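You operate a simulated robot arm through the tools that you are given. There is no shell and no other tool. Be economical: measure what you need, move in short steps, check, and stop when the job is done.

Carry out the task below with a simulated two-armed robot. There is one attempt and no reset: what you move stays moved.

Task
Shake the black bundle level in the square wooden box, then slip the wide blue band over it.
Fine: the bundle stays in the box; the box goes back on the green rubber mat. Set down upright: what you pick out.

It is judged by the outcome, as a careful person would: the job done as asked, and still so three seconds after it is handed in. It fails if anything else is knocked over, pushed out of place, dropped, spilled or broken.

Robot
Two 7-joint arms with fingered hands on one trunk, on a base that drives. Base frame: it is fixed to the floor where the robot stands at the start and does not move with it; the origin is under the middle of the robot, x ahead of it, y to its left, z up; the surface under the hand at the start is at about z = 78. Lengths are in cm, angles in rad, forces in N, time in s.
The left shoulder is at the start at [18.3, 12.5, 112.6], the right one opposite. With the tool pointing down near the work surface each hand reaches from about 10 to 94 cm from the robot's upright axis, wherever it stands, measured 20 degrees to its own side. Places, roughly: green rubber mat top [50, -10, 80]; inside of the square wooden box [50, -10, 80]. Payload 3.7 kg a hand.
Tool frame (each hand has its own): the origin (TCP) lies between the finger pads and is the grasp point; the fingertips stand 2.5 cm ahead of it; z points along the fingers, y is the line along which they close. Largest opening 8.8 cm; the body of the gripper starts 2.9 cm behind the TCP. The gripper is a hand of 5 fingers: y runs from the thumb to the fingers, the wrist lies at [-1.3, -9.7, -16.2] in the tool frame.
Orientation is told as [roll, pitch, yaw] about the base's x, y, z axes, in that order, counted from this pose: with the fingers straight down and the wrist toward the robot, the tool's x, y and z point along [0, 1, 0], [1, 0, 0] and [0, 0, -1] of the base frame.

Tools
- The arms move only by the tool arm_command. It takes "left_steps", "right_steps" or both (then of equal length, played together; a hand with none holds still); each is text: rows parted by semicolons, each of 6 numbers parted by spaces: the shift along the base's x, y, z in cm, then the turn, a rotation vector about the base's x, y, z in rad. In form: tx ty tz ax ay az; .... A call has 1 to 12 rows; each row shifts and turns the commanded pose from where the row before left it. A row lasts 0.2 s, in which the tool goes at most 5 cm and 0.15 rad; a call with a longer step from one row to the next is refused whole. Where a pose cannot be reached the arm comes as near as it can. A force on the tool above 40 N (or 10 N above the force at the start of the call, whichever is more), or a blocked arm, ends the call early, and 0.2 s more pass. In this call time passes only in rows, and 0.2 s behind the last. It gives the time, the measured TCP pose, the force on the tool (base axes), the opening and the grip force at its end, in the units of the frame above (readings bear some noise), with the torque about the TCP (base axes, N m) and any sound that the robot's microphone picked up, and new pictures: "pictures" is both (left out), scene, wrist or none (wrist: the cameras of the hands that moved).
- Cameras (640 x 400 px; columns grow to the right, rows downward): "scene" is now at [28.98, -2.29, 126.19]; the picture's right is [-0.25, -0.97, 0.00], its down [-0.59, 0.15, -0.80] and it looks along [0.77, -0.20, -0.61] (base axes); focal length 216 px, centre (320, 200). "left" rides on the left gripper at [-5.9, -7.9, -10.5] in its tool frame; the picture's right is [-0.73, -0.32, 0.61], its down [0.62, -0.68, 0.38] and it looks along [0.29, 0.66, 0.70] (tool axes); focal length 234 px, centre (320, 200). "right" rides on the right gripper at [5.9, -7.9, -10.5] in its tool frame; the picture's right is [-0.73, 0.32, -0.61], its down [-0.62, -0.68, 0.38] and it looks along [-0.29, 0.66, 0.70] (tool axes); focal length 234 px, centre (320, 200). There is no depth. A picture from a camera that has moved, and an enlarged one, comes with that camera's place and axes in the base frame and with its lens.
- slide_trunk(by): slides the trunk up (or, below 0, down) by that many cm; the arms and the scene camera ride with it, the base frame stays. It gives what a move gives, with no picture.
- roll_base(legs): drives the robot by 1 to 6 legs, each [ahead, left, turn to the left] in cm, cm and rad, along the robot's own axes; the way and the turn of a leg run together, so that a leg with both is an arc; at most 150 cm and 3.142 rad a leg. The arms and the cameras ride along, it lands a little off, and it stops where it bumps. It gives what a move gives, and a new picture of the scene camera.
- set_fingers(index, middle, ring, little, thumb_bend, thumb_turn, hand): sets how far each is bent, from 0 (flat) to 100 (curled in); at 30 the hand is open as for a grip, at 70 the pads meet at the TCP. One left out holds its place. A second passes; each finger stops where it meets its share of the squeeze, and holds until it gets a number again. It is the only way to open and close the hand. It gives what a move gives, with no picture; readings hold the bend of each and the force on index, middle, ring, little, thumb and palm. thumb_turn goes from beside the hand (0) to across from the fingers (100), as for a grip.
- pan_tilt(pan, tilt): turns the head with the scene camera to pan (to the left, within 1.396 rad either way) and tilt (down, from -0.506 to 1.204), counted from straight ahead of the robot. It gives what a move gives, and a new picture of the scene camera.
- zoom(camera, box): a new picture of the part [left, top, right, bottom] of that camera's present view, enlarged. No time passes.
- sign_off(): hands the job in; it is judged then, once.

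Go step by step. Nothing tells you exact positions but the pictures and the camera data: compare them with the known pose of the tool, close in by small moves and look again before you grip or let go. The budget is 120 turns and 260 pictures, counting those below and the enlarged ones. Unless the task says otherwise, let go and move clear before handing in, and close with one line.

The tools are called after "Emit:" by a JSON object that holds its "method" and its "body". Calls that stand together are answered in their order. arm_command: Moves the arms, as the interface text tells. Its arguments: {"type":"object","properties":{"left_steps":{"type":"string"},"right_steps":{"type":"string"},"pictures":{"type":"string","enum":["both","scene","wrist","none"]}},"required":[]} The other tools are called the same way: slide_trunk (by) slides the trunk up or down; set_fingers (index, middle, ring, little, thumb_bend, thumb_turn, hand) moves the fingers one by one; roll_base (legs) drives the base; pan_tilt (pan, tilt) turns the head that bears the scene camera; zoom (camera, box) takes an enlarged picture of a part of a camera's view; sign_off () hands the job in.

At the start:

```text
time_s: 0.0
left_tool_pos: [55.46, 13.25, 109.18]
left_orientation: [0.001, 0.001, 0.0]
left_contact_force: [0.5, -0.4, -0.6]
left_torque: [0.03, 0.02, -0.04]
left_opening: 8.77
left_gripper_force: 0.1
left_shape: jaw
left_bend: [30.0, 30.0, 30.0, 30.0, 30.0, 98.0]
left_finger forces: [0.0, 0.1, 0.1, 0.0, 0.0, 0.1]
right_tool_pos: [52.23, -28.99, 113.59]
right_orientation: [-0.001, 0.0, 0.0]
right_contact_force: [0.2, 0.3, -0.4]
right_torque: [-0.01, 0.0, 0.01]
right_opening: 8.76
right_gripper_force: 0.0
right_shape: jaw
right_bend: [30.0, 30.0, 30.0, 30.0, 30.0, 98.0]
right_finger forces: [0.0, 0.0, 0.0, 0.1, 0.0, 0.0]
trunk travel left (down, up): [-15.0, 26.5]
robot x, y, heading: [0.17, -0.28, -0.001]
head pan, tilt: [-0.251, 0.649]
```

scene: 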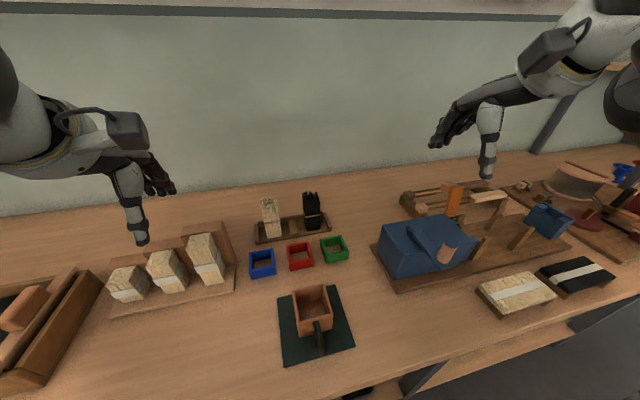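
right: 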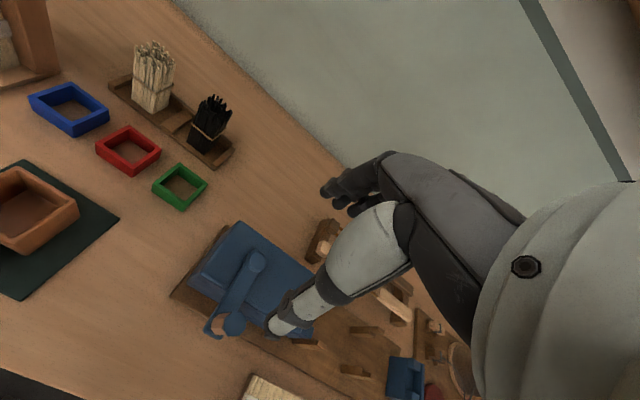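
left: 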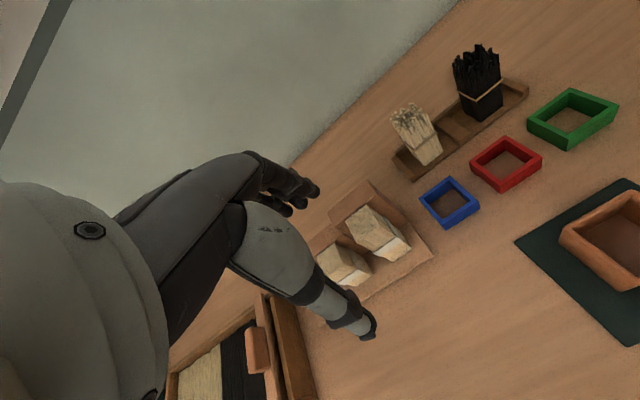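

I see a black bundle on a rack, three square bands (blue, red, green), and a wooden box with a handle on the green mat. I'll look closer first.

Emit:
{"method": "zoom", "body": {"camera": "scene", "box": [230, 180, 370, 268]}}

Emit:
{"method": "zoom", "body": {"camera": "scene", "box": [250, 270, 390, 370]}}

Emit:
{"method": "zoom", "body": {"camera": "left", "box": [380, 30, 640, 240]}}

Emit:
{"method": "zoom", "body": {"camera": "scene", "box": [370, 170, 640, 340]}}

```text
4.55 times, centred on (300, 224) of scene
camera zoom: at [28.98, -2.29, 126.19], right [-0.25, -0.97, 0.0], down [-0.59, 0.15, -0.8], along [0.77, -0.2, -0.61], focal length 982 px, centre (411, 91)
```

zoom: 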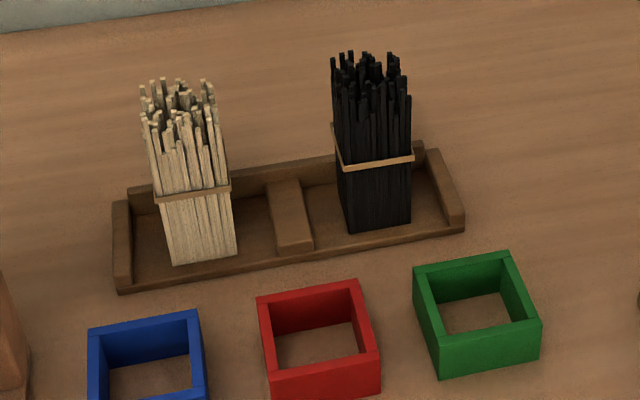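

```text
4.00 times, centred on (320, 320) of scene
camera zoom: at [28.98, -2.29, 126.19], right [-0.25, -0.97, 0.0], down [-0.59, 0.15, -0.8], along [0.77, -0.2, -0.61], focal length 864 px, centre (320, -280)
```

zoom: 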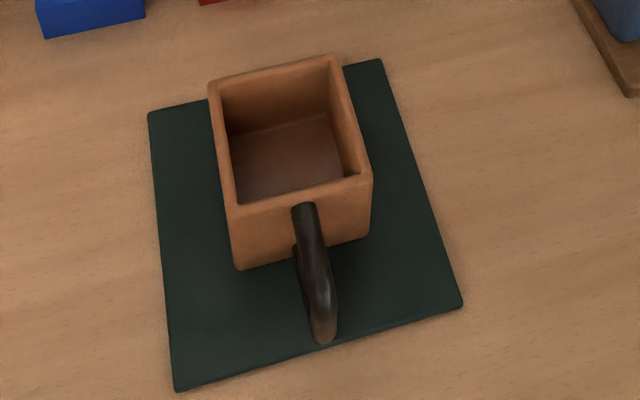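

```text
1.90 times, centred on (510, 135) of left
camera zoom: at [47.65, 7.38, 119.64], right [-0.32, -0.73, -0.61], down [-0.68, 0.62, -0.38], along [0.66, 0.29, -0.7], focal length 446 px, centre (-42, 324)
```

zoom: 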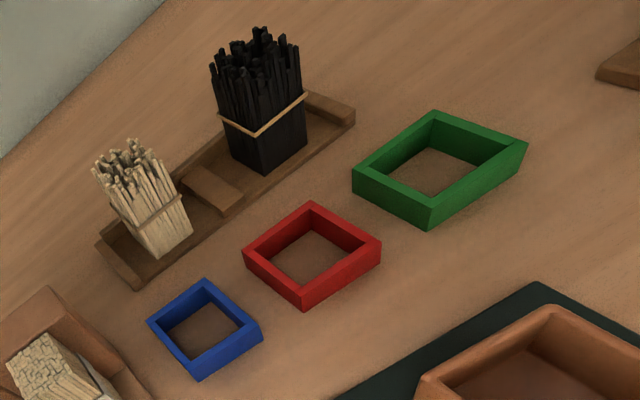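

```text
2.35 times, centred on (505, 255) of scene
camera zoom: at [28.98, -2.29, 126.19], right [-0.25, -0.97, 0.0], down [-0.59, 0.15, -0.8], along [0.77, -0.2, -0.61], focal length 508 px, centre (-115, 71)
```

zoom: 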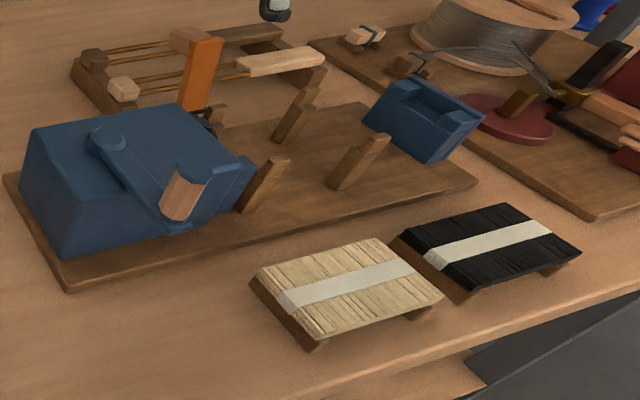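

Black bundle stands at about [76, -13], ~11 cm tall and 4.5 cm wide; box is centred near [50, -6], blue band near [68, 3]. I'll bring the right hand high above the bundle and look.

Emit:
{"method": "arm_command", "body": {"right_steps": "4 2.6 -1 0 0 0;4 2.6 -1 0 0 0;4 2.6 -1 0 0 0;4 2.6 -1 0 0 0;4 2.6 -1 0 0 0;3.5 2.4 -1 0 0 0"}}

```text
time_s: 1.4
left_tool_pos: [55.53, 13.29, 109.21]
left_orientation: [0.001, 0.0, 0.002]
left_contact_force: [0.3, 0.2, 0.1]
left_torque: [-0.02, 0.02, -0.01]
left_opening: 8.77
left_gripper_force: 0.0
left_shape: jaw
left_bend: [30.0, 30.0, 30.0, 30.0, 30.0, 98.0]
left_finger forces: [0.0, 0.1, 0.0, 0.0, 0.0, 0.0]
right_tool_pos: [75.78, -13.5, 107.37]
right_orientation: [-0.001, 0.0, 0.0]
right_contact_force: [0.7, -0.4, -0.8]
right_torque: [-0.01, 0.02, -0.04]
right_opening: 8.79
right_gripper_force: 0.0
right_shape: jaw
right_bend: [30.0, 30.0, 30.0, 30.0, 30.0, 98.0]
right_finger forces: [0.0, 0.1, 0.1, 0.1, 0.0, 0.1]
trunk travel left (down, up): [-15.0, 26.5]
robot x, y, heading: [0.27, 0.0, 0.001]
head pan, tilt: [-0.251, 0.649]
camera scene: at [29.03, -2.22, 126.17], right [-0.25, -0.97, 0.0], down [-0.59, 0.15, -0.8], along [0.77, -0.2, -0.61], focal length 216 px, centre (320, 200)
camera right: at [67.86, -7.61, 117.94], right [0.32, -0.73, 0.61], down [-0.68, -0.62, -0.38], along [0.66, -0.29, -0.7], focal length 234 px, centre (320, 200)
```

scene: 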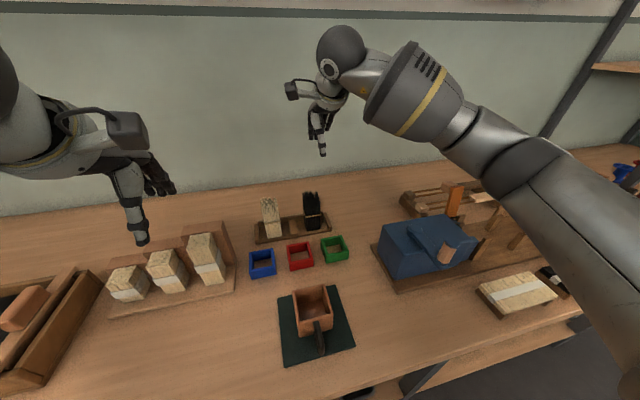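
right: 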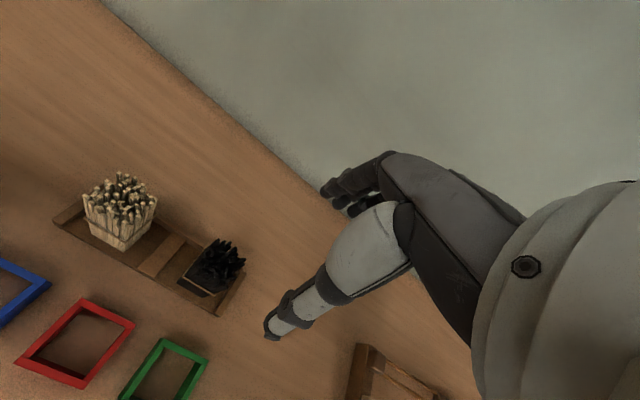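

Emit:
{"method": "zoom", "body": {"camera": "right", "box": [50, 160, 290, 320]}}

Emit:
{"method": "zoom", "body": {"camera": "scene", "box": [240, 180, 350, 280]}}

```text
2.50 times, centred on (170, 240) of right
camera zoom: at [67.86, -7.61, 117.94], right [0.32, -0.73, 0.61], down [-0.68, -0.62, -0.38], along [0.66, -0.29, -0.7], focal length 585 px, centre (695, 100)
```

zoom: 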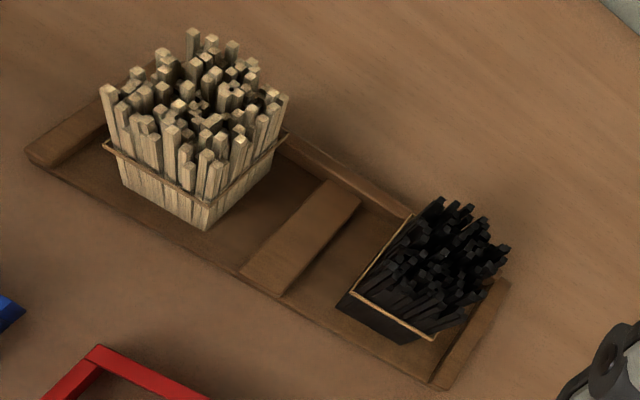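

```text
4.00 times, centred on (295, 230) of scene
camera zoom: at [29.03, -2.22, 126.17], right [-0.25, -0.97, 0.0], down [-0.59, 0.15, -0.8], along [0.77, -0.2, -0.61], focal length 864 px, centre (420, 80)
```

zoom: 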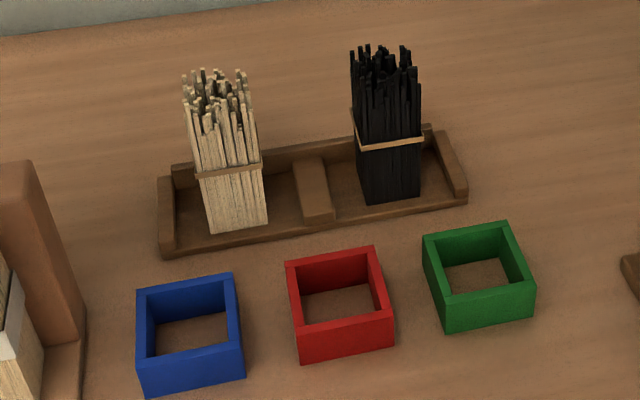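

Bundle's centre computes to about [77.2, -11.7], tops near z 91. I'll align and lower part way, then look.

Emit:
{"method": "arm_command", "body": {"right_steps": "1.4 1.8 -2 0 0 0;0 0 -4 0 0 0;0 0 -4.4 0 0 0"}}

Emit:
{"method": "zoom", "body": {"camera": "scene", "box": [260, 140, 370, 240]}}

```text
time_s: 2.2
left_tool_pos: [55.62, 13.3, 109.02]
left_orientation: [-0.001, 0.002, -0.001]
left_contact_force: [0.2, -0.7, 0.5]
left_torque: [0.0, 0.03, -0.02]
left_opening: 8.79
left_gripper_force: 0.0
left_shape: jaw
left_bend: [30.0, 30.0, 30.0, 30.0, 30.0, 98.0]
left_finger forces: [0.0, 0.0, 0.0, 0.1, 0.0, 0.1]
right_tool_pos: [77.12, -11.78, 96.88]
right_orientation: [0.001, 0.003, -0.001]
right_contact_force: [-0.3, -0.1, -0.2]
right_torque: [0.01, 0.0, 0.03]
right_opening: 8.75
right_gripper_force: 0.0
right_shape: jaw
right_bend: [30.0, 30.0, 30.0, 30.0, 30.0, 98.0]
right_finger forces: [0.0, 0.1, 0.0, 0.0, 0.0, 0.0]
trunk travel left (down, up): [-15.0, 26.5]
robot x, y, heading: [0.21, 0.24, 0.004]
head pan, tilt: [-0.251, 0.649]
camera scene: at [29.06, -2.28, 126.16], right [-0.25, -0.97, 0.0], down [-0.59, 0.15, -0.8], along [0.77, -0.2, -0.61], focal length 216 px, centre (320, 200)
camera right: at [69.23, -5.89, 107.46], right [0.32, -0.73, 0.61], down [-0.68, -0.62, -0.38], along [0.66, -0.29, -0.7], focal length 234 px, centre (320, 200)
```

scene: 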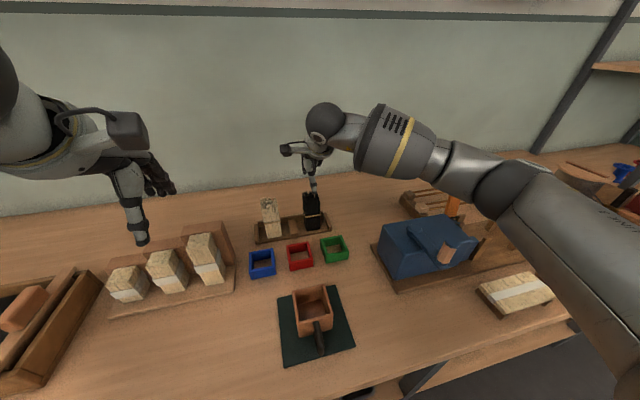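
right: 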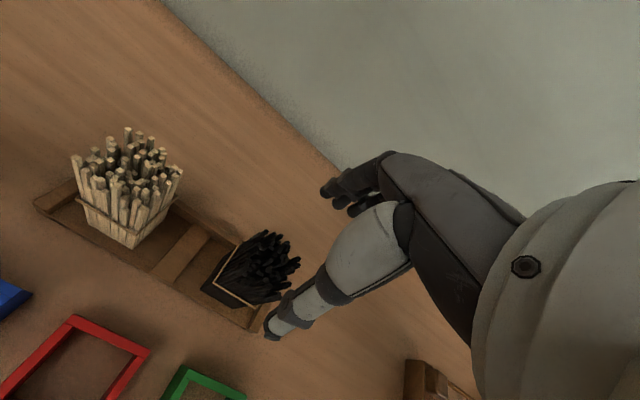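

```text
4.00 times, centred on (315, 190) of scene
camera zoom: at [29.06, -2.28, 126.16], right [-0.25, -0.97, 0.0], down [-0.59, 0.15, -0.8], along [0.77, -0.2, -0.61], focal length 864 px, centre (340, 240)
```

zoom: 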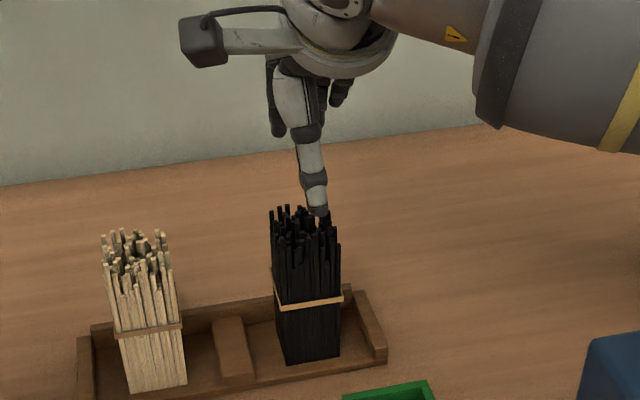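

The hand is lined up; thumb in front, fingers behind. Lowering to z ≈ 89, with fingertips above the tie.

Emit:
{"method": "arm_command", "body": {"right_steps": "0 0 -4 0 0 0;0 0 -3 0 0 0;0 0 -0.8 0 0 0"}}

Emit:
{"method": "zoom", "body": {"camera": "scene", "box": [260, 140, 370, 240]}}

```text
time_s: 3.0
left_tool_pos: [55.43, 13.36, 109.18]
left_orientation: [0.001, 0.0, 0.0]
left_contact_force: [0.6, 0.6, 0.5]
left_torque: [0.0, 0.01, 0.0]
left_opening: 8.78
left_gripper_force: 0.0
left_shape: jaw
left_bend: [30.0, 30.0, 30.0, 30.0, 30.0, 98.0]
left_finger forces: [0.0, 0.0, 0.1, 0.0, 0.1, 0.0]
right_tool_pos: [77.14, -11.79, 89.19]
right_orientation: [-0.001, 0.0, 0.0]
right_contact_force: [-0.3, -1.0, -0.1]
right_torque: [0.02, -0.03, 0.01]
right_opening: 8.75
right_gripper_force: 0.2
right_shape: jaw
right_bend: [30.0, 30.0, 30.0, 30.0, 30.0, 98.0]
right_finger forces: [0.1, 0.0, 0.0, 0.0, 0.0, 0.0]
trunk travel left (down, up): [-15.0, 26.5]
robot x, y, heading: [-0.13, 0.29, -0.002]
head pan, tilt: [-0.251, 0.649]
camera scene: at [28.98, -2.29, 126.2], right [-0.25, -0.97, 0.0], down [-0.59, 0.15, -0.8], along [0.77, -0.2, -0.61], focal length 216 px, centre (320, 200)
camera right: at [69.25, -5.9, 99.8], right [0.32, -0.73, 0.61], down [-0.68, -0.62, -0.38], along [0.66, -0.29, -0.7], focal length 234 px, centre (320, 200)
```

scene: 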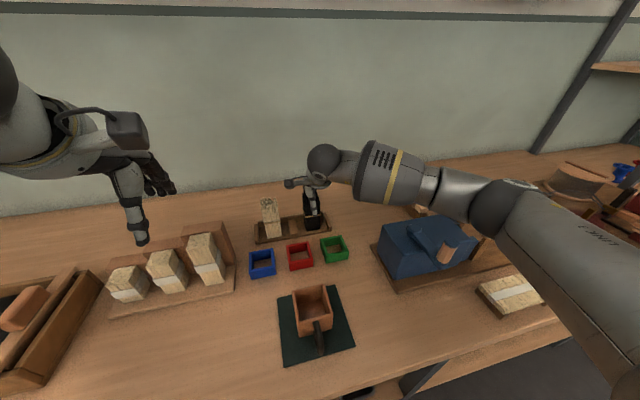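
right: 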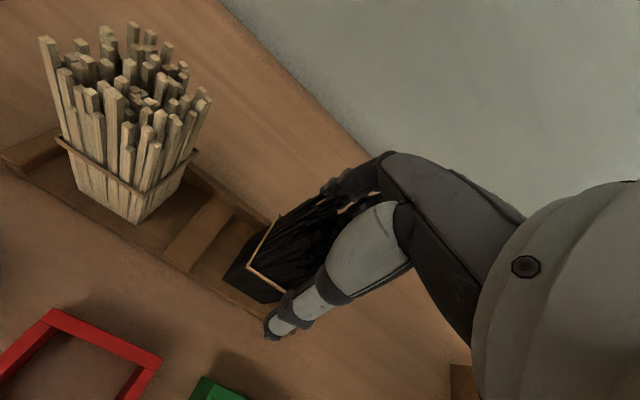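

```text
4.00 times, centred on (315, 190) of scene
camera zoom: at [28.98, -2.29, 126.2], right [-0.25, -0.97, 0.0], down [-0.59, 0.15, -0.8], along [0.77, -0.2, -0.61], focal length 864 px, centre (340, 240)
```

zoom: 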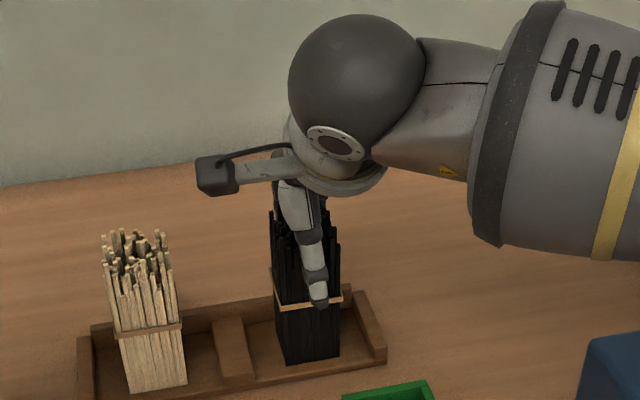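

No contact; the bundle is between thumb and fingers. Closing.

Emit:
{"method": "set_fingers", "body": {"hand": "right", "index": 70, "middle": 70, "ring": 70, "little": 70, "thumb_bend": 70, "thumb_turn": 100}}

```text
time_s: 4.0
left_tool_pos: [55.38, 13.27, 109.08]
left_orientation: [-0.001, -0.001, 0.0]
left_contact_force: [0.6, -0.5, 0.5]
left_torque: [-0.01, 0.01, -0.03]
left_opening: 8.76
left_gripper_force: 0.3
left_shape: jaw
left_bend: [30.0, 30.0, 30.0, 30.0, 30.0, 98.0]
left_finger forces: [0.0, 0.1, 0.0, 0.0, 0.1, 0.1]
right_tool_pos: [77.07, -11.79, 89.3]
right_orientation: [0.0, 0.001, 0.001]
right_contact_force: [1.4, 0.5, -0.2]
right_torque: [0.01, -0.07, 0.0]
right_opening: 3.96
right_gripper_force: 19.0
right_shape: fingers
right_bend: [57.0, 60.0, 62.0, 70.0, 51.0, 100.0]
right_finger forces: [7.3, 7.4, 5.4, 0.0, 18.4, 0.1]
trunk travel left (down, up): [-15.0, 26.5]
robot x, y, heading: [0.13, 0.21, 0.0]
head pan, tilt: [-0.251, 0.649]
```

Firm grip (19 N). Lifting straight up and checking.

Emit:
{"method": "arm_command", "body": {"right_steps": "0 0 2 0 0 0;0 0 3 0 0 0;0 0 4 0 0 0;0 0 4 0 0 0"}}

Emit:
{"method": "zoom", "body": {"camera": "scene", "box": [260, 120, 370, 240]}}

```text
time_s: 5.0
left_tool_pos: [55.37, 13.37, 109.25]
left_orientation: [0.001, -0.001, 0.0]
left_contact_force: [0.4, -0.4, 0.0]
left_torque: [0.0, 0.01, -0.01]
left_opening: 8.75
left_gripper_force: 0.0
left_shape: jaw
left_bend: [30.0, 30.0, 30.0, 30.0, 30.0, 98.0]
left_finger forces: [0.0, 0.0, 0.0, 0.0, 0.1, 0.0]
right_tool_pos: [76.96, -11.66, 102.54]
right_orientation: [-0.002, 0.001, -0.001]
right_contact_force: [0.7, 0.0, -1.2]
right_torque: [0.01, -0.01, 0.01]
right_opening: 3.95
right_gripper_force: 18.5
right_shape: fingers
right_bend: [57.0, 60.0, 63.0, 70.0, 51.0, 100.0]
right_finger forces: [7.2, 7.1, 5.4, 0.0, 18.3, 0.1]
trunk travel left (down, up): [-15.0, 26.5]
robot x, y, heading: [0.37, 0.32, -0.001]
head pan, tilt: [-0.251, 0.649]
camera scene: at [28.91, -2.27, 126.22], right [-0.25, -0.97, 0.0], down [-0.59, 0.15, -0.8], along [0.77, -0.2, -0.6], focal length 216 px, centre (320, 200)
camera right: at [69.1, -5.94, 113.0], right [0.32, -0.73, 0.61], down [-0.68, -0.62, -0.38], along [0.66, -0.29, -0.7], focal length 234 px, centre (320, 200)
```

scene: 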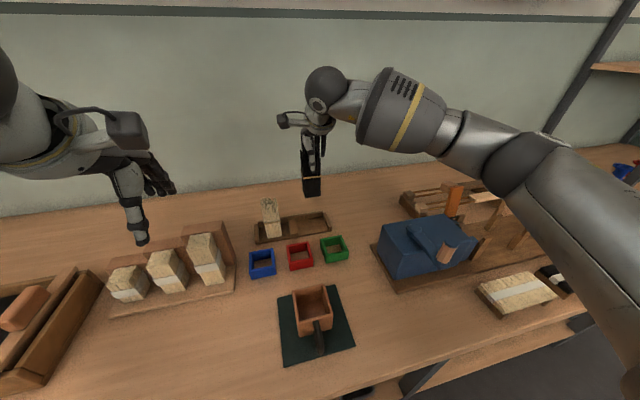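
right: 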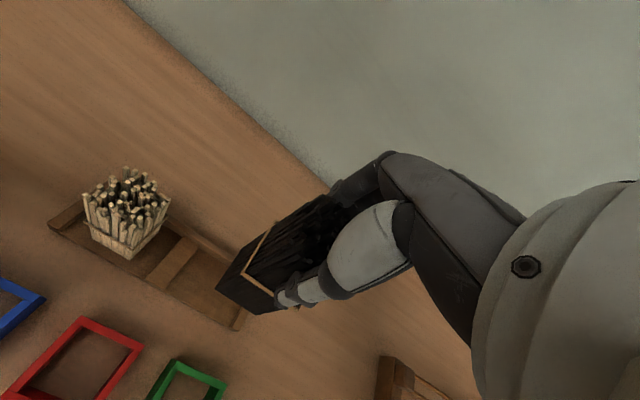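

```text
3.33 times, centred on (315, 180) of scene
camera zoom: at [28.91, -2.27, 126.22], right [-0.25, -0.97, 0.0], down [-0.59, 0.15, -0.8], along [0.77, -0.2, -0.6], focal length 720 px, centre (337, 267)
```

zoom: 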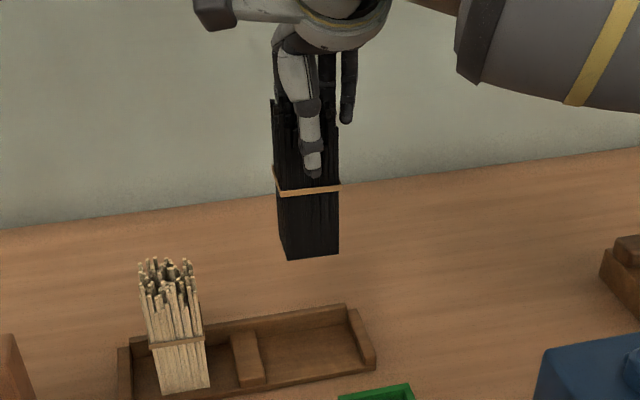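

Bundle hangs upright in the grip. Carrying it over to above the box.

Emit:
{"method": "arm_command", "body": {"right_steps": "-3 0.6 0 0 0 0;-4.5 1 0 0 0 0;-4.5 1 0 0 0 0;-4.5 1 0 0 0 0;-4.5 1 0 0 0 0;-4 1 0 0 0 0;-2.4 0.3 0 0 0 0"}}

Emit:
{"method": "zoom", "body": {"camera": "scene", "box": [240, 200, 400, 360]}}

```text
time_s: 6.6
left_tool_pos: [55.41, 13.41, 109.25]
left_orientation: [0.002, 0.001, -0.002]
left_contact_force: [1.0, 0.4, 0.3]
left_torque: [-0.03, -0.02, 0.01]
left_opening: 8.77
left_gripper_force: 0.2
left_shape: jaw
left_bend: [30.0, 30.0, 30.0, 30.0, 30.0, 98.0]
left_finger forces: [0.0, 0.0, 0.0, 0.0, 0.0, 0.0]
right_tool_pos: [49.71, -5.96, 102.21]
right_orientation: [0.0, -0.002, -0.001]
right_contact_force: [-0.4, -0.3, -0.6]
right_torque: [0.0, 0.01, 0.01]
right_opening: 3.95
right_gripper_force: 18.7
right_shape: fingers
right_bend: [57.0, 60.0, 63.0, 70.0, 51.0, 100.0]
right_finger forces: [7.2, 7.1, 5.6, 0.0, 18.2, 0.0]
trunk travel left (down, up): [-15.0, 26.5]
robot x, y, heading: [0.13, 0.19, -0.001]
head pan, tilt: [-0.251, 0.649]
camera scene: at [28.97, -2.28, 126.2], right [-0.25, -0.97, 0.0], down [-0.59, 0.15, -0.8], along [0.77, -0.2, -0.61], focal length 216 px, centre (320, 200)
camera right: at [41.81, -0.03, 112.83], right [0.32, -0.73, 0.61], down [-0.68, -0.62, -0.38], along [0.66, -0.29, -0.7], focal length 234 px, centre (320, 200)
```

scene: 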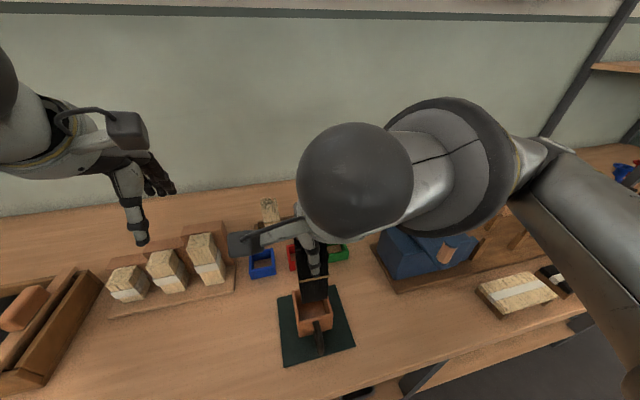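
right: 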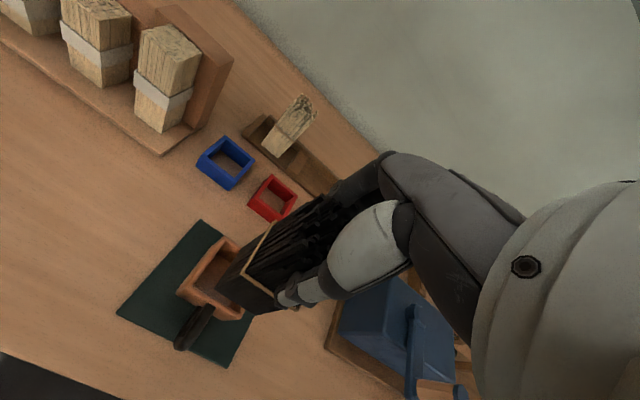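

```text
2.50 times, centred on (320, 280) of scene
camera zoom: at [28.97, -2.28, 126.2], right [-0.25, -0.97, 0.0], down [-0.59, 0.15, -0.8], along [0.77, -0.2, -0.61], focal length 540 px, centre (320, 0)
```

zoom: 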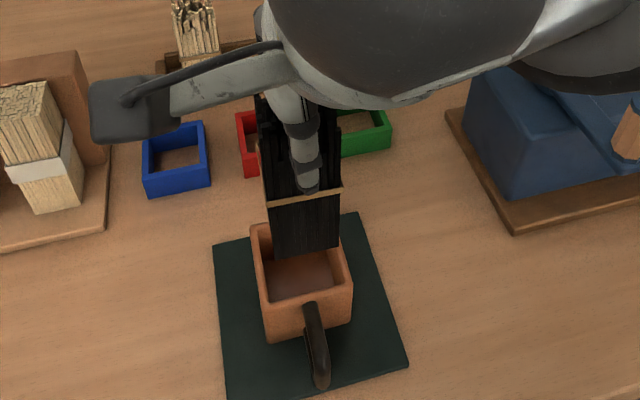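

Emit:
{"method": "zoom", "body": {"camera": "right", "box": [110, 190, 350, 350]}}

Emit:
{"method": "zoom", "body": {"camera": "scene", "box": [285, 270, 355, 350]}}

```text
2.50 times, centred on (230, 270) of right
camera zoom: at [41.81, -0.03, 112.83], right [0.32, -0.73, 0.61], down [-0.68, -0.62, -0.38], along [0.66, -0.29, -0.7], focal length 585 px, centre (545, 25)
```

zoom: 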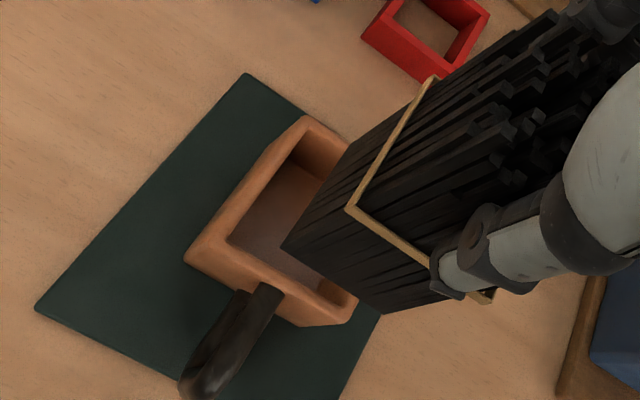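

```text
5.00 times, centred on (320, 310) of scene
camera zoom: at [28.97, -2.28, 126.2], right [-0.25, -0.97, 0.0], down [-0.59, 0.15, -0.8], along [0.77, -0.2, -0.61], focal length 1080 px, centre (320, -350)
```

zoom: 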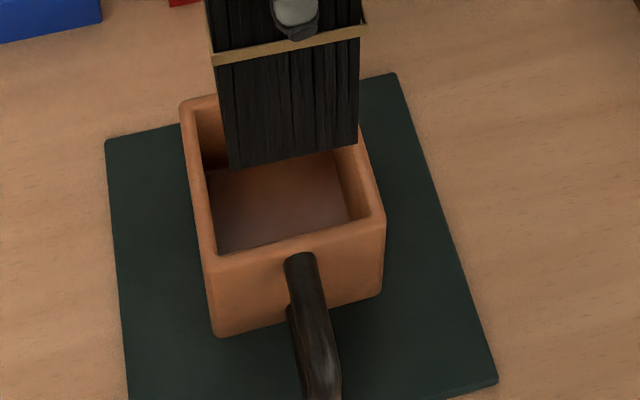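

Triangulating: bundle base is at z≈91 centred on [48.9, -6.0], box opening centred on ~[50.2, -6.2] with rim z≈84.5. I'll shift 1.3 cm forward and lower to just above the rim.

Emit:
{"method": "arm_command", "body": {"right_steps": "1.3 -0.15 -2 0 0 0;0 0 -3 0 0 0", "pictures": "none"}}

Emit:
{"method": "zoom", "body": {"camera": "right", "box": [110, 190, 350, 350]}}

Emit:
{"method": "zoom", "body": {"camera": "scene", "box": [285, 270, 355, 350]}}

```text
time_s: 7.2
left_tool_pos: [55.51, 13.36, 109.08]
left_orientation: [-0.001, 0.002, 0.0]
left_contact_force: [0.5, 0.0, 0.2]
left_torque: [0.02, 0.0, 0.0]
left_opening: 8.76
left_gripper_force: 0.1
left_shape: jaw
left_bend: [30.0, 30.0, 30.0, 30.0, 30.0, 98.0]
left_finger forces: [0.0, 0.0, 0.0, 0.0, 0.1, 0.0]
right_tool_pos: [51.15, -6.15, 97.02]
right_orientation: [-0.001, 0.001, -0.002]
right_contact_force: [-0.3, -0.1, -1.0]
right_torque: [0.03, -0.05, -0.01]
right_opening: 3.96
right_gripper_force: 18.5
right_shape: fingers
right_bend: [57.0, 60.0, 63.0, 70.0, 51.0, 100.0]
right_finger forces: [7.2, 7.0, 5.5, 0.0, 18.0, 0.0]
trunk travel left (down, up): [-15.0, 26.5]
robot x, y, heading: [0.22, 0.08, -0.002]
head pan, tilt: [-0.251, 0.649]
```

```text
2.50 times, centred on (230, 270) of right
camera zoom: at [43.19, -0.21, 107.71], right [0.32, -0.73, 0.61], down [-0.68, -0.62, -0.38], along [0.66, -0.29, -0.7], focal length 585 px, centre (545, 25)
```

zoom: 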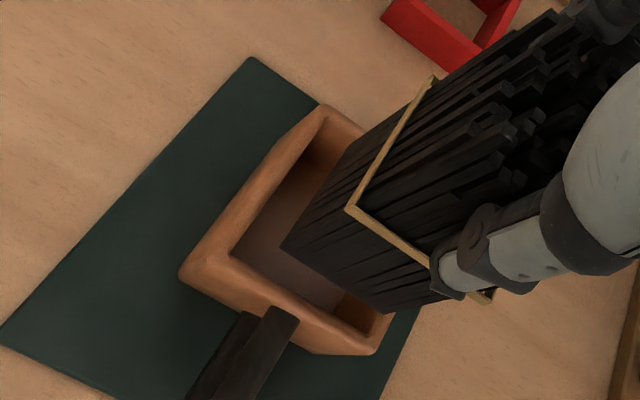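

```text
5.00 times, centred on (320, 310) of scene
camera zoom: at [29.01, -2.3, 126.18], right [-0.25, -0.97, 0.0], down [-0.59, 0.15, -0.8], along [0.77, -0.2, -0.61], focal length 1080 px, centre (320, -350)
```

zoom: 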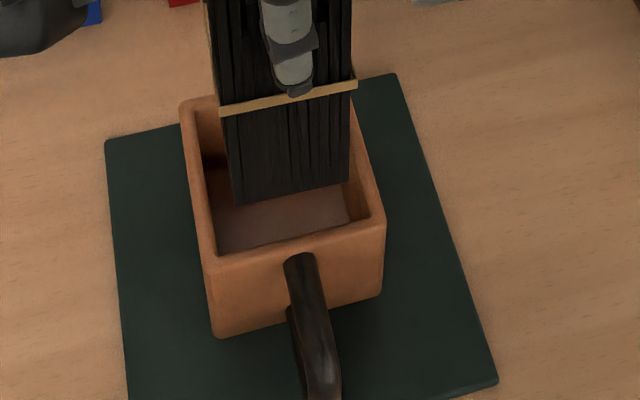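

Alignment over the box looks centred. Lowering into it gently.

Emit:
{"method": "arm_command", "body": {"right_steps": "0 0 -2 0 0 0;0 0 -2 0 0 0;0 0 -1.5 0 0 0;0 0 -0.5 0 0 0", "pictures": "none"}}

Emit:
{"method": "zoom", "body": {"camera": "scene", "box": [270, 250, 370, 350]}}

Emit:
{"method": "zoom", "body": {"camera": "right", "box": [110, 190, 350, 350]}}

```text
time_s: 8.2
left_tool_pos: [55.52, 13.34, 109.19]
left_orientation: [0.002, 0.001, 0.0]
left_contact_force: [-0.3, 0.3, -0.2]
left_torque: [-0.01, 0.04, 0.0]
left_opening: 8.77
left_gripper_force: 0.1
left_shape: jaw
left_bend: [30.0, 30.0, 30.0, 30.0, 30.0, 98.0]
left_finger forces: [0.1, 0.0, 0.1, 0.1, 0.1, 0.0]
right_tool_pos: [51.12, -6.0, 91.19]
right_orientation: [-0.001, 0.0, 0.002]
right_contact_force: [0.1, 0.0, -1.3]
right_torque: [0.02, -0.01, 0.0]
right_opening: 3.97
right_gripper_force: 19.1
right_shape: fingers
right_bend: [57.0, 60.0, 63.0, 70.0, 50.0, 100.0]
right_finger forces: [7.2, 7.0, 5.5, 0.0, 18.0, 0.1]
trunk travel left (down, up): [-15.0, 26.5]
robot x, y, heading: [0.02, 0.02, -0.0]
head pan, tilt: [-0.251, 0.649]
```

```text
4.00 times, centred on (320, 300) of scene
camera zoom: at [28.98, -2.29, 126.19], right [-0.25, -0.97, 0.0], down [-0.59, 0.15, -0.8], along [0.77, -0.2, -0.61], focal length 864 px, centre (320, -200)
```

zoom: 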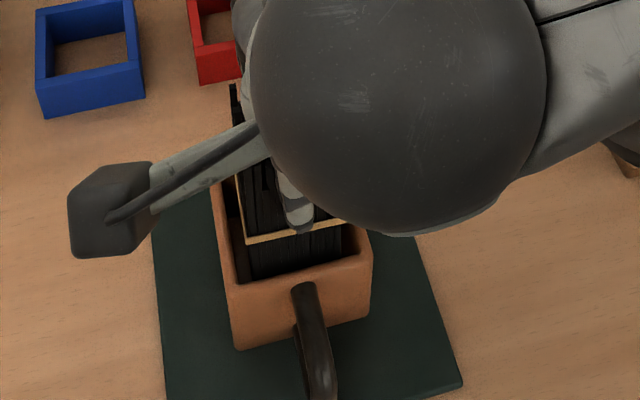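

```text
2.50 times, centred on (230, 270) of right
camera zoom: at [43.15, -0.16, 101.76], right [0.32, -0.73, 0.61], down [-0.68, -0.62, -0.38], along [0.66, -0.29, -0.7], focal length 585 px, centre (545, 25)
```

zoom: 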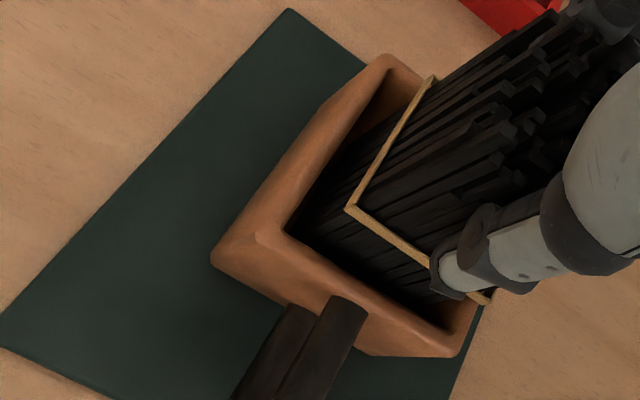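

The bundle is in the box; now lowering to touch the floor.

Emit:
{"method": "arm_command", "body": {"right_steps": "0 0 -0.5 0 0 0;0 0 -0.3 0 0 0;0 0 -0.2 0 0 0", "pictures": "none"}}

```text
time_s: 9.0
left_tool_pos: [55.51, 13.3, 109.14]
left_orientation: [-0.001, 0.0, -0.001]
left_contact_force: [-0.7, -0.7, -0.1]
left_torque: [-0.03, 0.03, 0.01]
left_opening: 8.81
left_gripper_force: 0.0
left_shape: jaw
left_bend: [30.0, 30.0, 30.0, 30.0, 30.0, 98.0]
left_finger forces: [0.0, 0.0, 0.1, 0.0, 0.0, 0.0]
right_tool_pos: [51.05, -6.13, 90.19]
right_orientation: [0.001, 0.0, 0.0]
right_contact_force: [0.3, -0.4, -0.6]
right_torque: [-0.02, -0.01, 0.0]
right_opening: 3.94
right_gripper_force: 18.6
right_shape: fingers
right_bend: [57.0, 60.0, 63.0, 70.0, 50.0, 100.0]
right_finger forces: [7.3, 7.0, 5.5, 0.0, 18.0, 0.0]
trunk travel left (down, up): [-15.0, 26.5]
robot x, y, heading: [-0.12, 0.16, -0.001]
head pan, tilt: [-0.251, 0.649]
```

Emit:
{"method": "arm_command", "body": {"right_steps": "0 0 -0.2 0 0 0;0 0 -0.15 0 0 0", "pictures": "none"}}

```text
time_s: 9.6
left_tool_pos: [55.65, 13.28, 109.16]
left_orientation: [0.001, 0.001, 0.0]
left_contact_force: [0.2, -1.0, -0.2]
left_torque: [0.01, 0.0, -0.01]
left_opening: 8.77
left_gripper_force: 0.1
left_shape: jaw
left_bend: [30.0, 30.0, 30.0, 30.0, 30.0, 98.0]
left_finger forces: [0.0, 0.1, 0.0, 0.0, 0.0, 0.0]
right_tool_pos: [51.22, -6.01, 89.91]
right_orientation: [0.0, 0.0, -0.001]
right_contact_force: [-0.5, 0.0, -0.3]
right_torque: [0.01, 0.0, 0.01]
right_opening: 3.94
right_gripper_force: 18.5
right_shape: fingers
right_bend: [57.0, 60.0, 63.0, 70.0, 50.0, 100.0]
right_finger forces: [7.2, 7.1, 5.5, 0.0, 17.9, 0.0]
trunk travel left (down, up): [-15.0, 26.5]
robot x, y, heading: [-0.02, 0.16, -0.001]
head pan, tilt: [-0.251, 0.649]
```

Emit:
{"method": "arm_command", "body": {"right_steps": "0 0 -0.15 0 0 0;0 0 -0.15 0 0 0", "pictures": "none"}}

Emit:
{"method": "zoom", "body": {"camera": "right", "box": [110, 190, 350, 350]}}

```text
time_s: 10.2
left_tool_pos: [55.44, 13.35, 109.22]
left_orientation: [0.0, -0.003, 0.001]
left_contact_force: [0.3, -0.1, 0.0]
left_torque: [0.0, 0.0, 0.03]
left_opening: 8.76
left_gripper_force: 0.1
left_shape: jaw
left_bend: [30.0, 30.0, 30.0, 30.0, 30.0, 98.0]
left_finger forces: [0.0, 0.1, 0.0, 0.1, 0.1, 0.1]
right_tool_pos: [51.14, -6.06, 89.74]
right_orientation: [0.001, -0.003, 0.0]
right_contact_force: [-0.5, -1.3, 7.9]
right_torque: [-0.13, -0.05, -0.01]
right_opening: 3.95
right_gripper_force: 19.6
right_shape: fingers
right_bend: [57.0, 61.0, 63.0, 70.0, 51.0, 100.0]
right_finger forces: [7.0, 6.9, 6.1, 0.1, 19.0, 0.1]
trunk travel left (down, up): [-15.0, 26.5]
robot x, y, heading: [0.04, -0.05, -0.001]
head pan, tilt: [-0.251, 0.649]
```

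```text
2.50 times, centred on (230, 270) of right
camera zoom: at [43.1, -0.14, 100.29], right [0.32, -0.73, 0.61], down [-0.68, -0.62, -0.39], along [0.66, -0.29, -0.69], focal length 585 px, centre (545, 25)
```

zoom: 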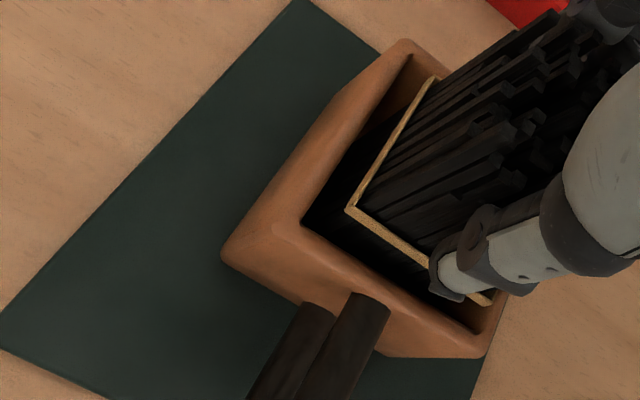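

Contact with the box floor (8 N). Releasing.

Emit:
{"method": "set_fingers", "body": {"hand": "right", "index": 30, "middle": 30, "ring": 30, "little": 30, "thumb_bend": 30}}

Emit:
{"method": "arm_command", "body": {"right_steps": "0 0 2 0 0 0;0 0 4 0 0 0;0 0 4.5 0 0 0;-2 -3 3 0 0 0;-2 -4 0 0 0 0;-3 -4 0 0 0 0;-3 -3.5 0 0 0 0"}}

Emit:
{"method": "zoom", "body": {"camera": "scene", "box": [260, 240, 380, 370]}}

```text
time_s: 11.2
left_tool_pos: [55.5, 13.25, 109.19]
left_orientation: [0.001, 0.001, 0.001]
left_contact_force: [-0.2, 0.0, 0.3]
left_torque: [0.02, 0.02, -0.03]
left_opening: 8.77
left_gripper_force: 0.1
left_shape: jaw
left_bend: [30.0, 30.0, 30.0, 30.0, 30.0, 98.0]
left_finger forces: [0.1, 0.0, 0.0, 0.1, 0.0, 0.0]
right_tool_pos: [51.02, -5.87, 89.66]
right_orientation: [0.001, -0.001, 0.001]
right_contact_force: [-0.2, 0.2, 0.5]
right_torque: [-0.04, -0.01, 0.01]
right_opening: 8.42
right_gripper_force: 0.1
right_shape: fingers
right_bend: [30.0, 30.0, 30.0, 30.0, 30.0, 98.0]
right_finger forces: [0.0, 0.0, 0.0, 0.1, 0.0, 0.1]
trunk travel left (down, up): [-15.0, 26.5]
robot x, y, heading: [-0.3, 0.13, -0.002]
head pan, tilt: [-0.251, 0.649]
```

```text
time_s: 12.8
left_tool_pos: [55.52, 13.24, 109.31]
left_orientation: [-0.001, -0.003, -0.001]
left_contact_force: [-0.1, 0.1, -0.5]
left_torque: [0.06, 0.0, -0.02]
left_opening: 8.77
left_gripper_force: 0.1
left_shape: jaw
left_bend: [30.0, 30.0, 30.0, 30.0, 30.0, 98.0]
left_finger forces: [0.0, 0.0, 0.0, 0.1, 0.0, 0.1]
right_tool_pos: [51.25, -18.9, 107.17]
right_orientation: [-0.002, 0.001, 0.002]
right_contact_force: [-0.4, -0.1, 0.7]
right_torque: [0.02, 0.0, -0.02]
right_opening: 8.43
right_gripper_force: 0.1
right_shape: fingers
right_bend: [30.0, 30.0, 30.0, 30.0, 30.0, 98.0]
right_finger forces: [0.0, 0.1, 0.1, 0.0, 0.0, 0.0]
right hand out of reach, approached as far as the arm can: row 4, 5, 6, 7
trunk travel left (down, up): [-15.0, 26.5]
robot x, y, heading: [0.32, 0.2, -0.006]
head pan, tilt: [-0.251, 0.649]
camera scene: at [28.89, -2.36, 126.22], right [-0.25, -0.97, 0.0], down [-0.59, 0.15, -0.8], along [0.77, -0.2, -0.6], focal length 216 px, centre (320, 200)
camera right: at [43.27, -12.97, 117.75], right [0.32, -0.73, 0.61], down [-0.68, -0.62, -0.38], along [0.66, -0.29, -0.7], focal length 234 px, centre (320, 200)
```

scene: 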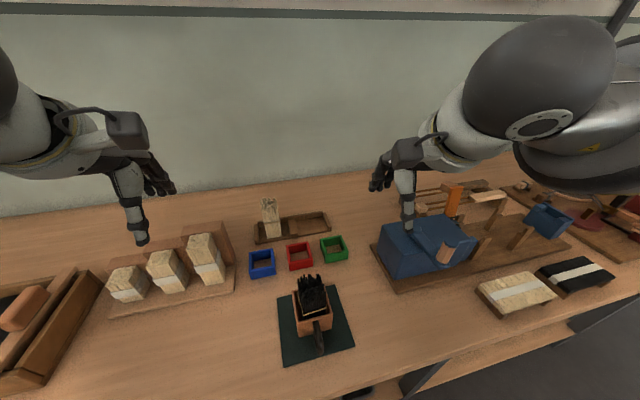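
right: 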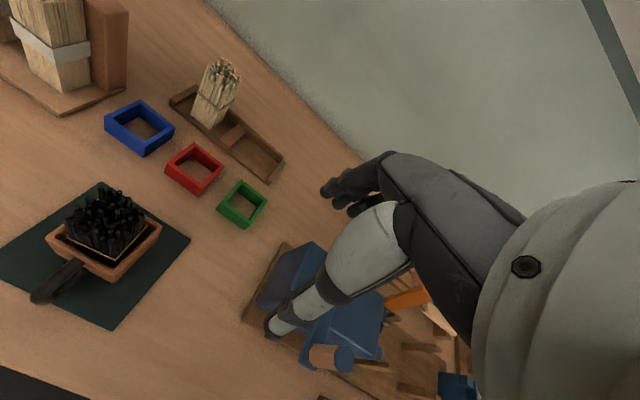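

```text
3.08 times, centred on (320, 305) of scene
camera zoom: at [28.89, -2.36, 126.22], right [-0.25, -0.97, 0.0], down [-0.59, 0.15, -0.8], along [0.77, -0.2, -0.6], focal length 665 px, centre (320, -123)
```

zoom: 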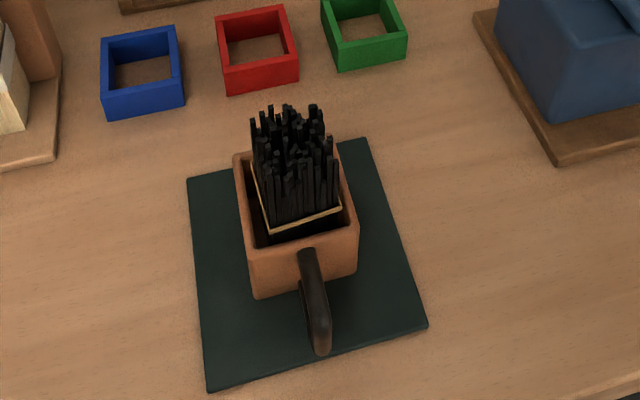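

Bundle stands in the box. Now examine the handle before gripping it.

Emit:
{"method": "zoom", "body": {"camera": "right", "box": [10, 170, 210, 330]}}

Emit:
{"method": "zoom", "body": {"camera": "scene", "box": [290, 310, 350, 370]}}

```text
2.50 times, centred on (110, 250) of right
camera zoom: at [43.27, -12.97, 117.75], right [0.32, -0.73, 0.61], down [-0.68, -0.62, -0.38], along [0.66, -0.29, -0.7], focal length 585 px, centre (845, 75)
```

zoom: 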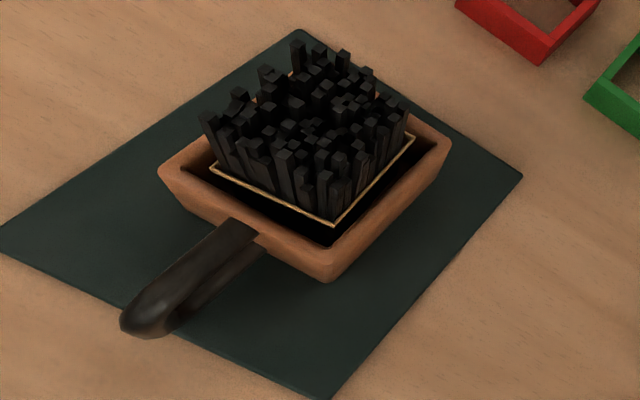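

```text
6.67 times, centred on (320, 340) of scene
camera zoom: at [28.89, -2.36, 126.22], right [-0.25, -0.97, 0.0], down [-0.59, 0.15, -0.8], along [0.77, -0.2, -0.6], focal length 1440 px, centre (320, -733)
```

zoom: 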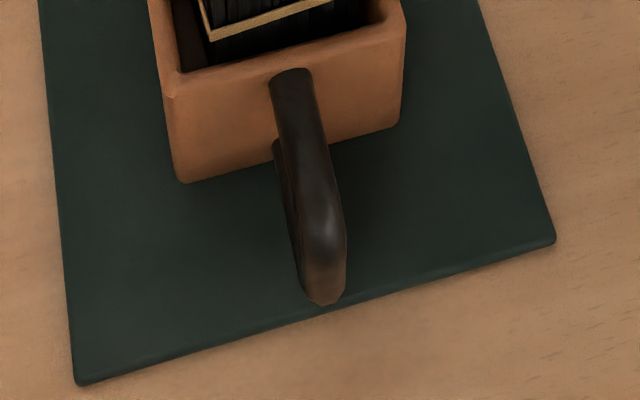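

The handle is a D-loop pointing toward the robot (x≈42–47, y≈-6.2, z≈79.5–83.5), bar ~1.2 cm wide. I'll try yawing the right hand by -90° in free air so it closes along y with the index side toward the box.

Emit:
{"method": "arm_command", "body": {"right_steps": "0 0 -3 0 0 -0.14;0 0 -3 0 0 -0.14;0 0 0 0 0 -0.14;0 0 0 0 0 -0.14;0 0 0 0 0 -0.14;0 0 0 0 0 -0.14;0 0 0 0 0 -0.14;0 0 0 0 0 -0.14;0 0 0 0 0 -0.14;0 0 0 0 0 -0.14;0 0 0 0 0 -0.17"}}

```text
refused: row 11 steps farther than a row can; nothing moved
```

Emit:
{"method": "arm_command", "body": {"right_steps": "0 0 -3 0 0 -0.145;0 0 -3 0 0 -0.145;0 0 0 0 0 -0.145;0 0 0 0 0 -0.145;0 0 0 0 0 -0.145;0 0 0 0 0 -0.145;0 0 0 0 0 -0.145;0 0 0 0 0 -0.145;0 0 0 0 0 -0.145;0 0 0 0 0 -0.145;0 0 0 0 0 -0.12"}}

```text
time_s: 15.2
left_tool_pos: [55.61, 13.33, 109.19]
left_orientation: [-0.001, 0.001, 0.0]
left_contact_force: [0.2, -0.6, -0.9]
left_torque: [0.0, 0.03, -0.01]
left_opening: 8.77
left_gripper_force: 0.1
left_shape: jaw
left_bend: [30.0, 30.0, 30.0, 30.0, 30.0, 98.0]
left_finger forces: [0.0, 0.1, 0.0, 0.0, 0.1, 0.0]
right_tool_pos: [52.89, -18.7, 101.58]
right_orientation: [0.0, -0.001, -1.572]
right_contact_force: [0.0, 0.4, 1.6]
right_torque: [0.0, 0.0, 0.01]
right_opening: 8.46
right_gripper_force: 0.1
right_shape: fingers
right_bend: [30.0, 30.0, 30.0, 30.0, 30.0, 98.0]
right_finger forces: [0.0, 0.0, 0.0, 0.0, 0.1, 0.1]
right hand out of reach, approached as far as the arm can: row 1, 2
trunk travel left (down, up): [-15.0, 26.5]
robot x, y, heading: [0.2, 0.26, -0.001]
head pan, tilt: [-0.251, 0.649]
camera scene: at [28.99, -2.28, 126.19], right [-0.25, -0.97, 0.0], down [-0.59, 0.15, -0.8], along [0.77, -0.2, -0.61], focal length 216 px, centre (320, 200)
camera right: at [58.74, -10.73, 112.15], right [-0.73, -0.32, 0.61], down [-0.62, 0.68, -0.38], along [-0.29, -0.66, -0.7], focal length 234 px, centre (320, 200)
```

scene: 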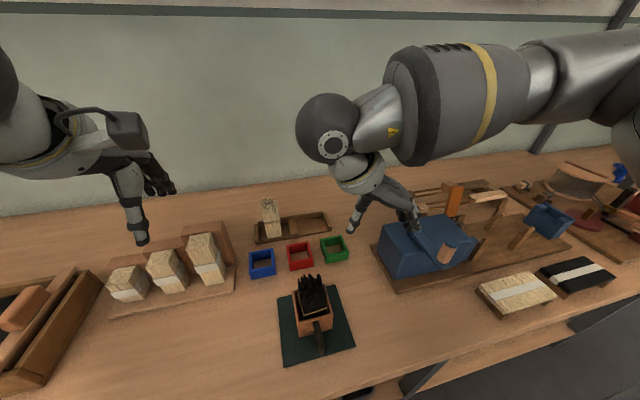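
right: 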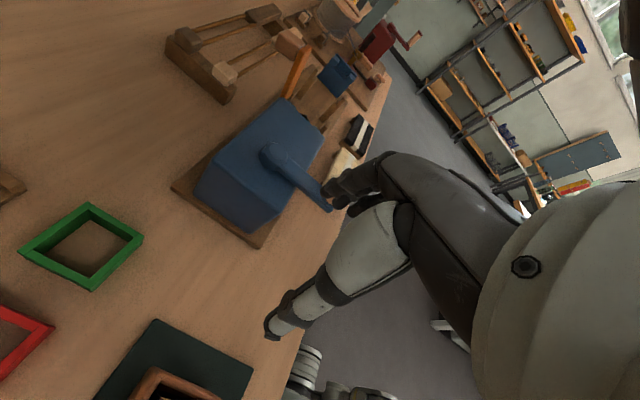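

The arm takes that yaw easily. Moving over the handle with a slight forward tilt, staying high.

Emit:
{"method": "arm_command", "body": {"right_steps": "-4 0 -1 0 -0.125 0;-4 1 -1 0 -0.125 0;-1.7 3 -1 0 0 0;0 4.5 -1 0 0 0;0 4.05 -1 0 0 0"}}

Emit:
{"method": "zoom", "body": {"camera": "scene", "box": [250, 240, 390, 380]}}

```text
time_s: 16.4
left_tool_pos: [55.49, 13.36, 109.18]
left_orientation: [-0.001, -0.001, 0.0]
left_contact_force: [-0.5, 0.2, 0.8]
left_torque: [0.01, 0.0, -0.01]
left_opening: 8.77
left_gripper_force: 0.0
left_shape: jaw
left_bend: [30.0, 30.0, 30.0, 30.0, 30.0, 98.0]
left_finger forces: [0.0, 0.1, 0.0, 0.0, 0.0, 0.0]
right_tool_pos: [44.07, -5.47, 96.83]
right_orientation: [0.25, 0.002, -1.571]
right_contact_force: [-0.7, 0.3, 0.0]
right_torque: [0.01, -0.04, -0.01]
right_opening: 8.45
right_gripper_force: 0.2
right_shape: fingers
right_bend: [30.0, 30.0, 30.0, 30.0, 30.0, 98.0]
right_finger forces: [0.1, 0.1, 0.0, 0.0, 0.0, 0.0]
right hand out of reach, approached as far as the arm can: row 2
trunk travel left (down, up): [-15.0, 26.5]
robot x, y, heading: [-0.26, -0.38, -0.002]
head pan, tilt: [-0.251, 0.649]
camera scene: at [28.99, -2.22, 126.19], right [-0.25, -0.97, 0.0], down [-0.59, 0.15, -0.8], along [0.77, -0.2, -0.61], focal length 216 px, centre (320, 200)
camera right: at [47.18, 2.45, 108.48], right [-0.85, -0.32, 0.41], down [-0.51, 0.68, -0.53], along [-0.11, -0.66, -0.75], focal length 234 px, centre (320, 200)
```

scene: 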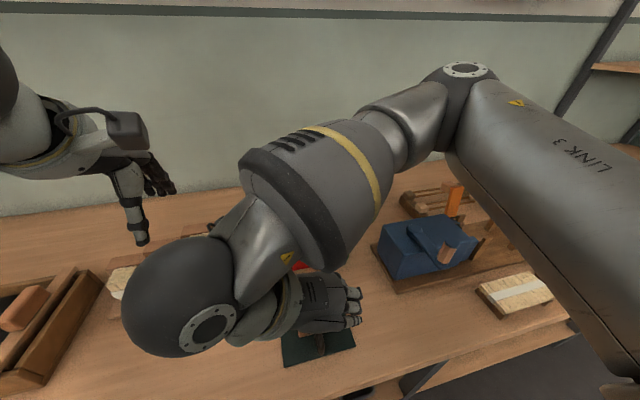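
right: 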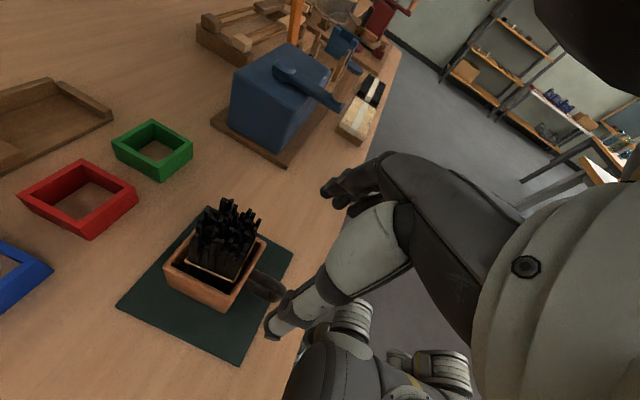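

```text
2.86 times, centred on (320, 310) of scene
camera zoom: at [28.99, -2.22, 126.19], right [-0.25, -0.97, 0.0], down [-0.59, 0.15, -0.8], along [0.77, -0.2, -0.61], focal length 617 px, centre (320, -114)
```

zoom: 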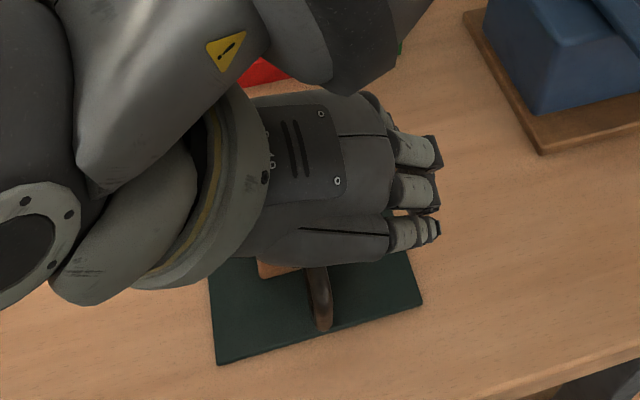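

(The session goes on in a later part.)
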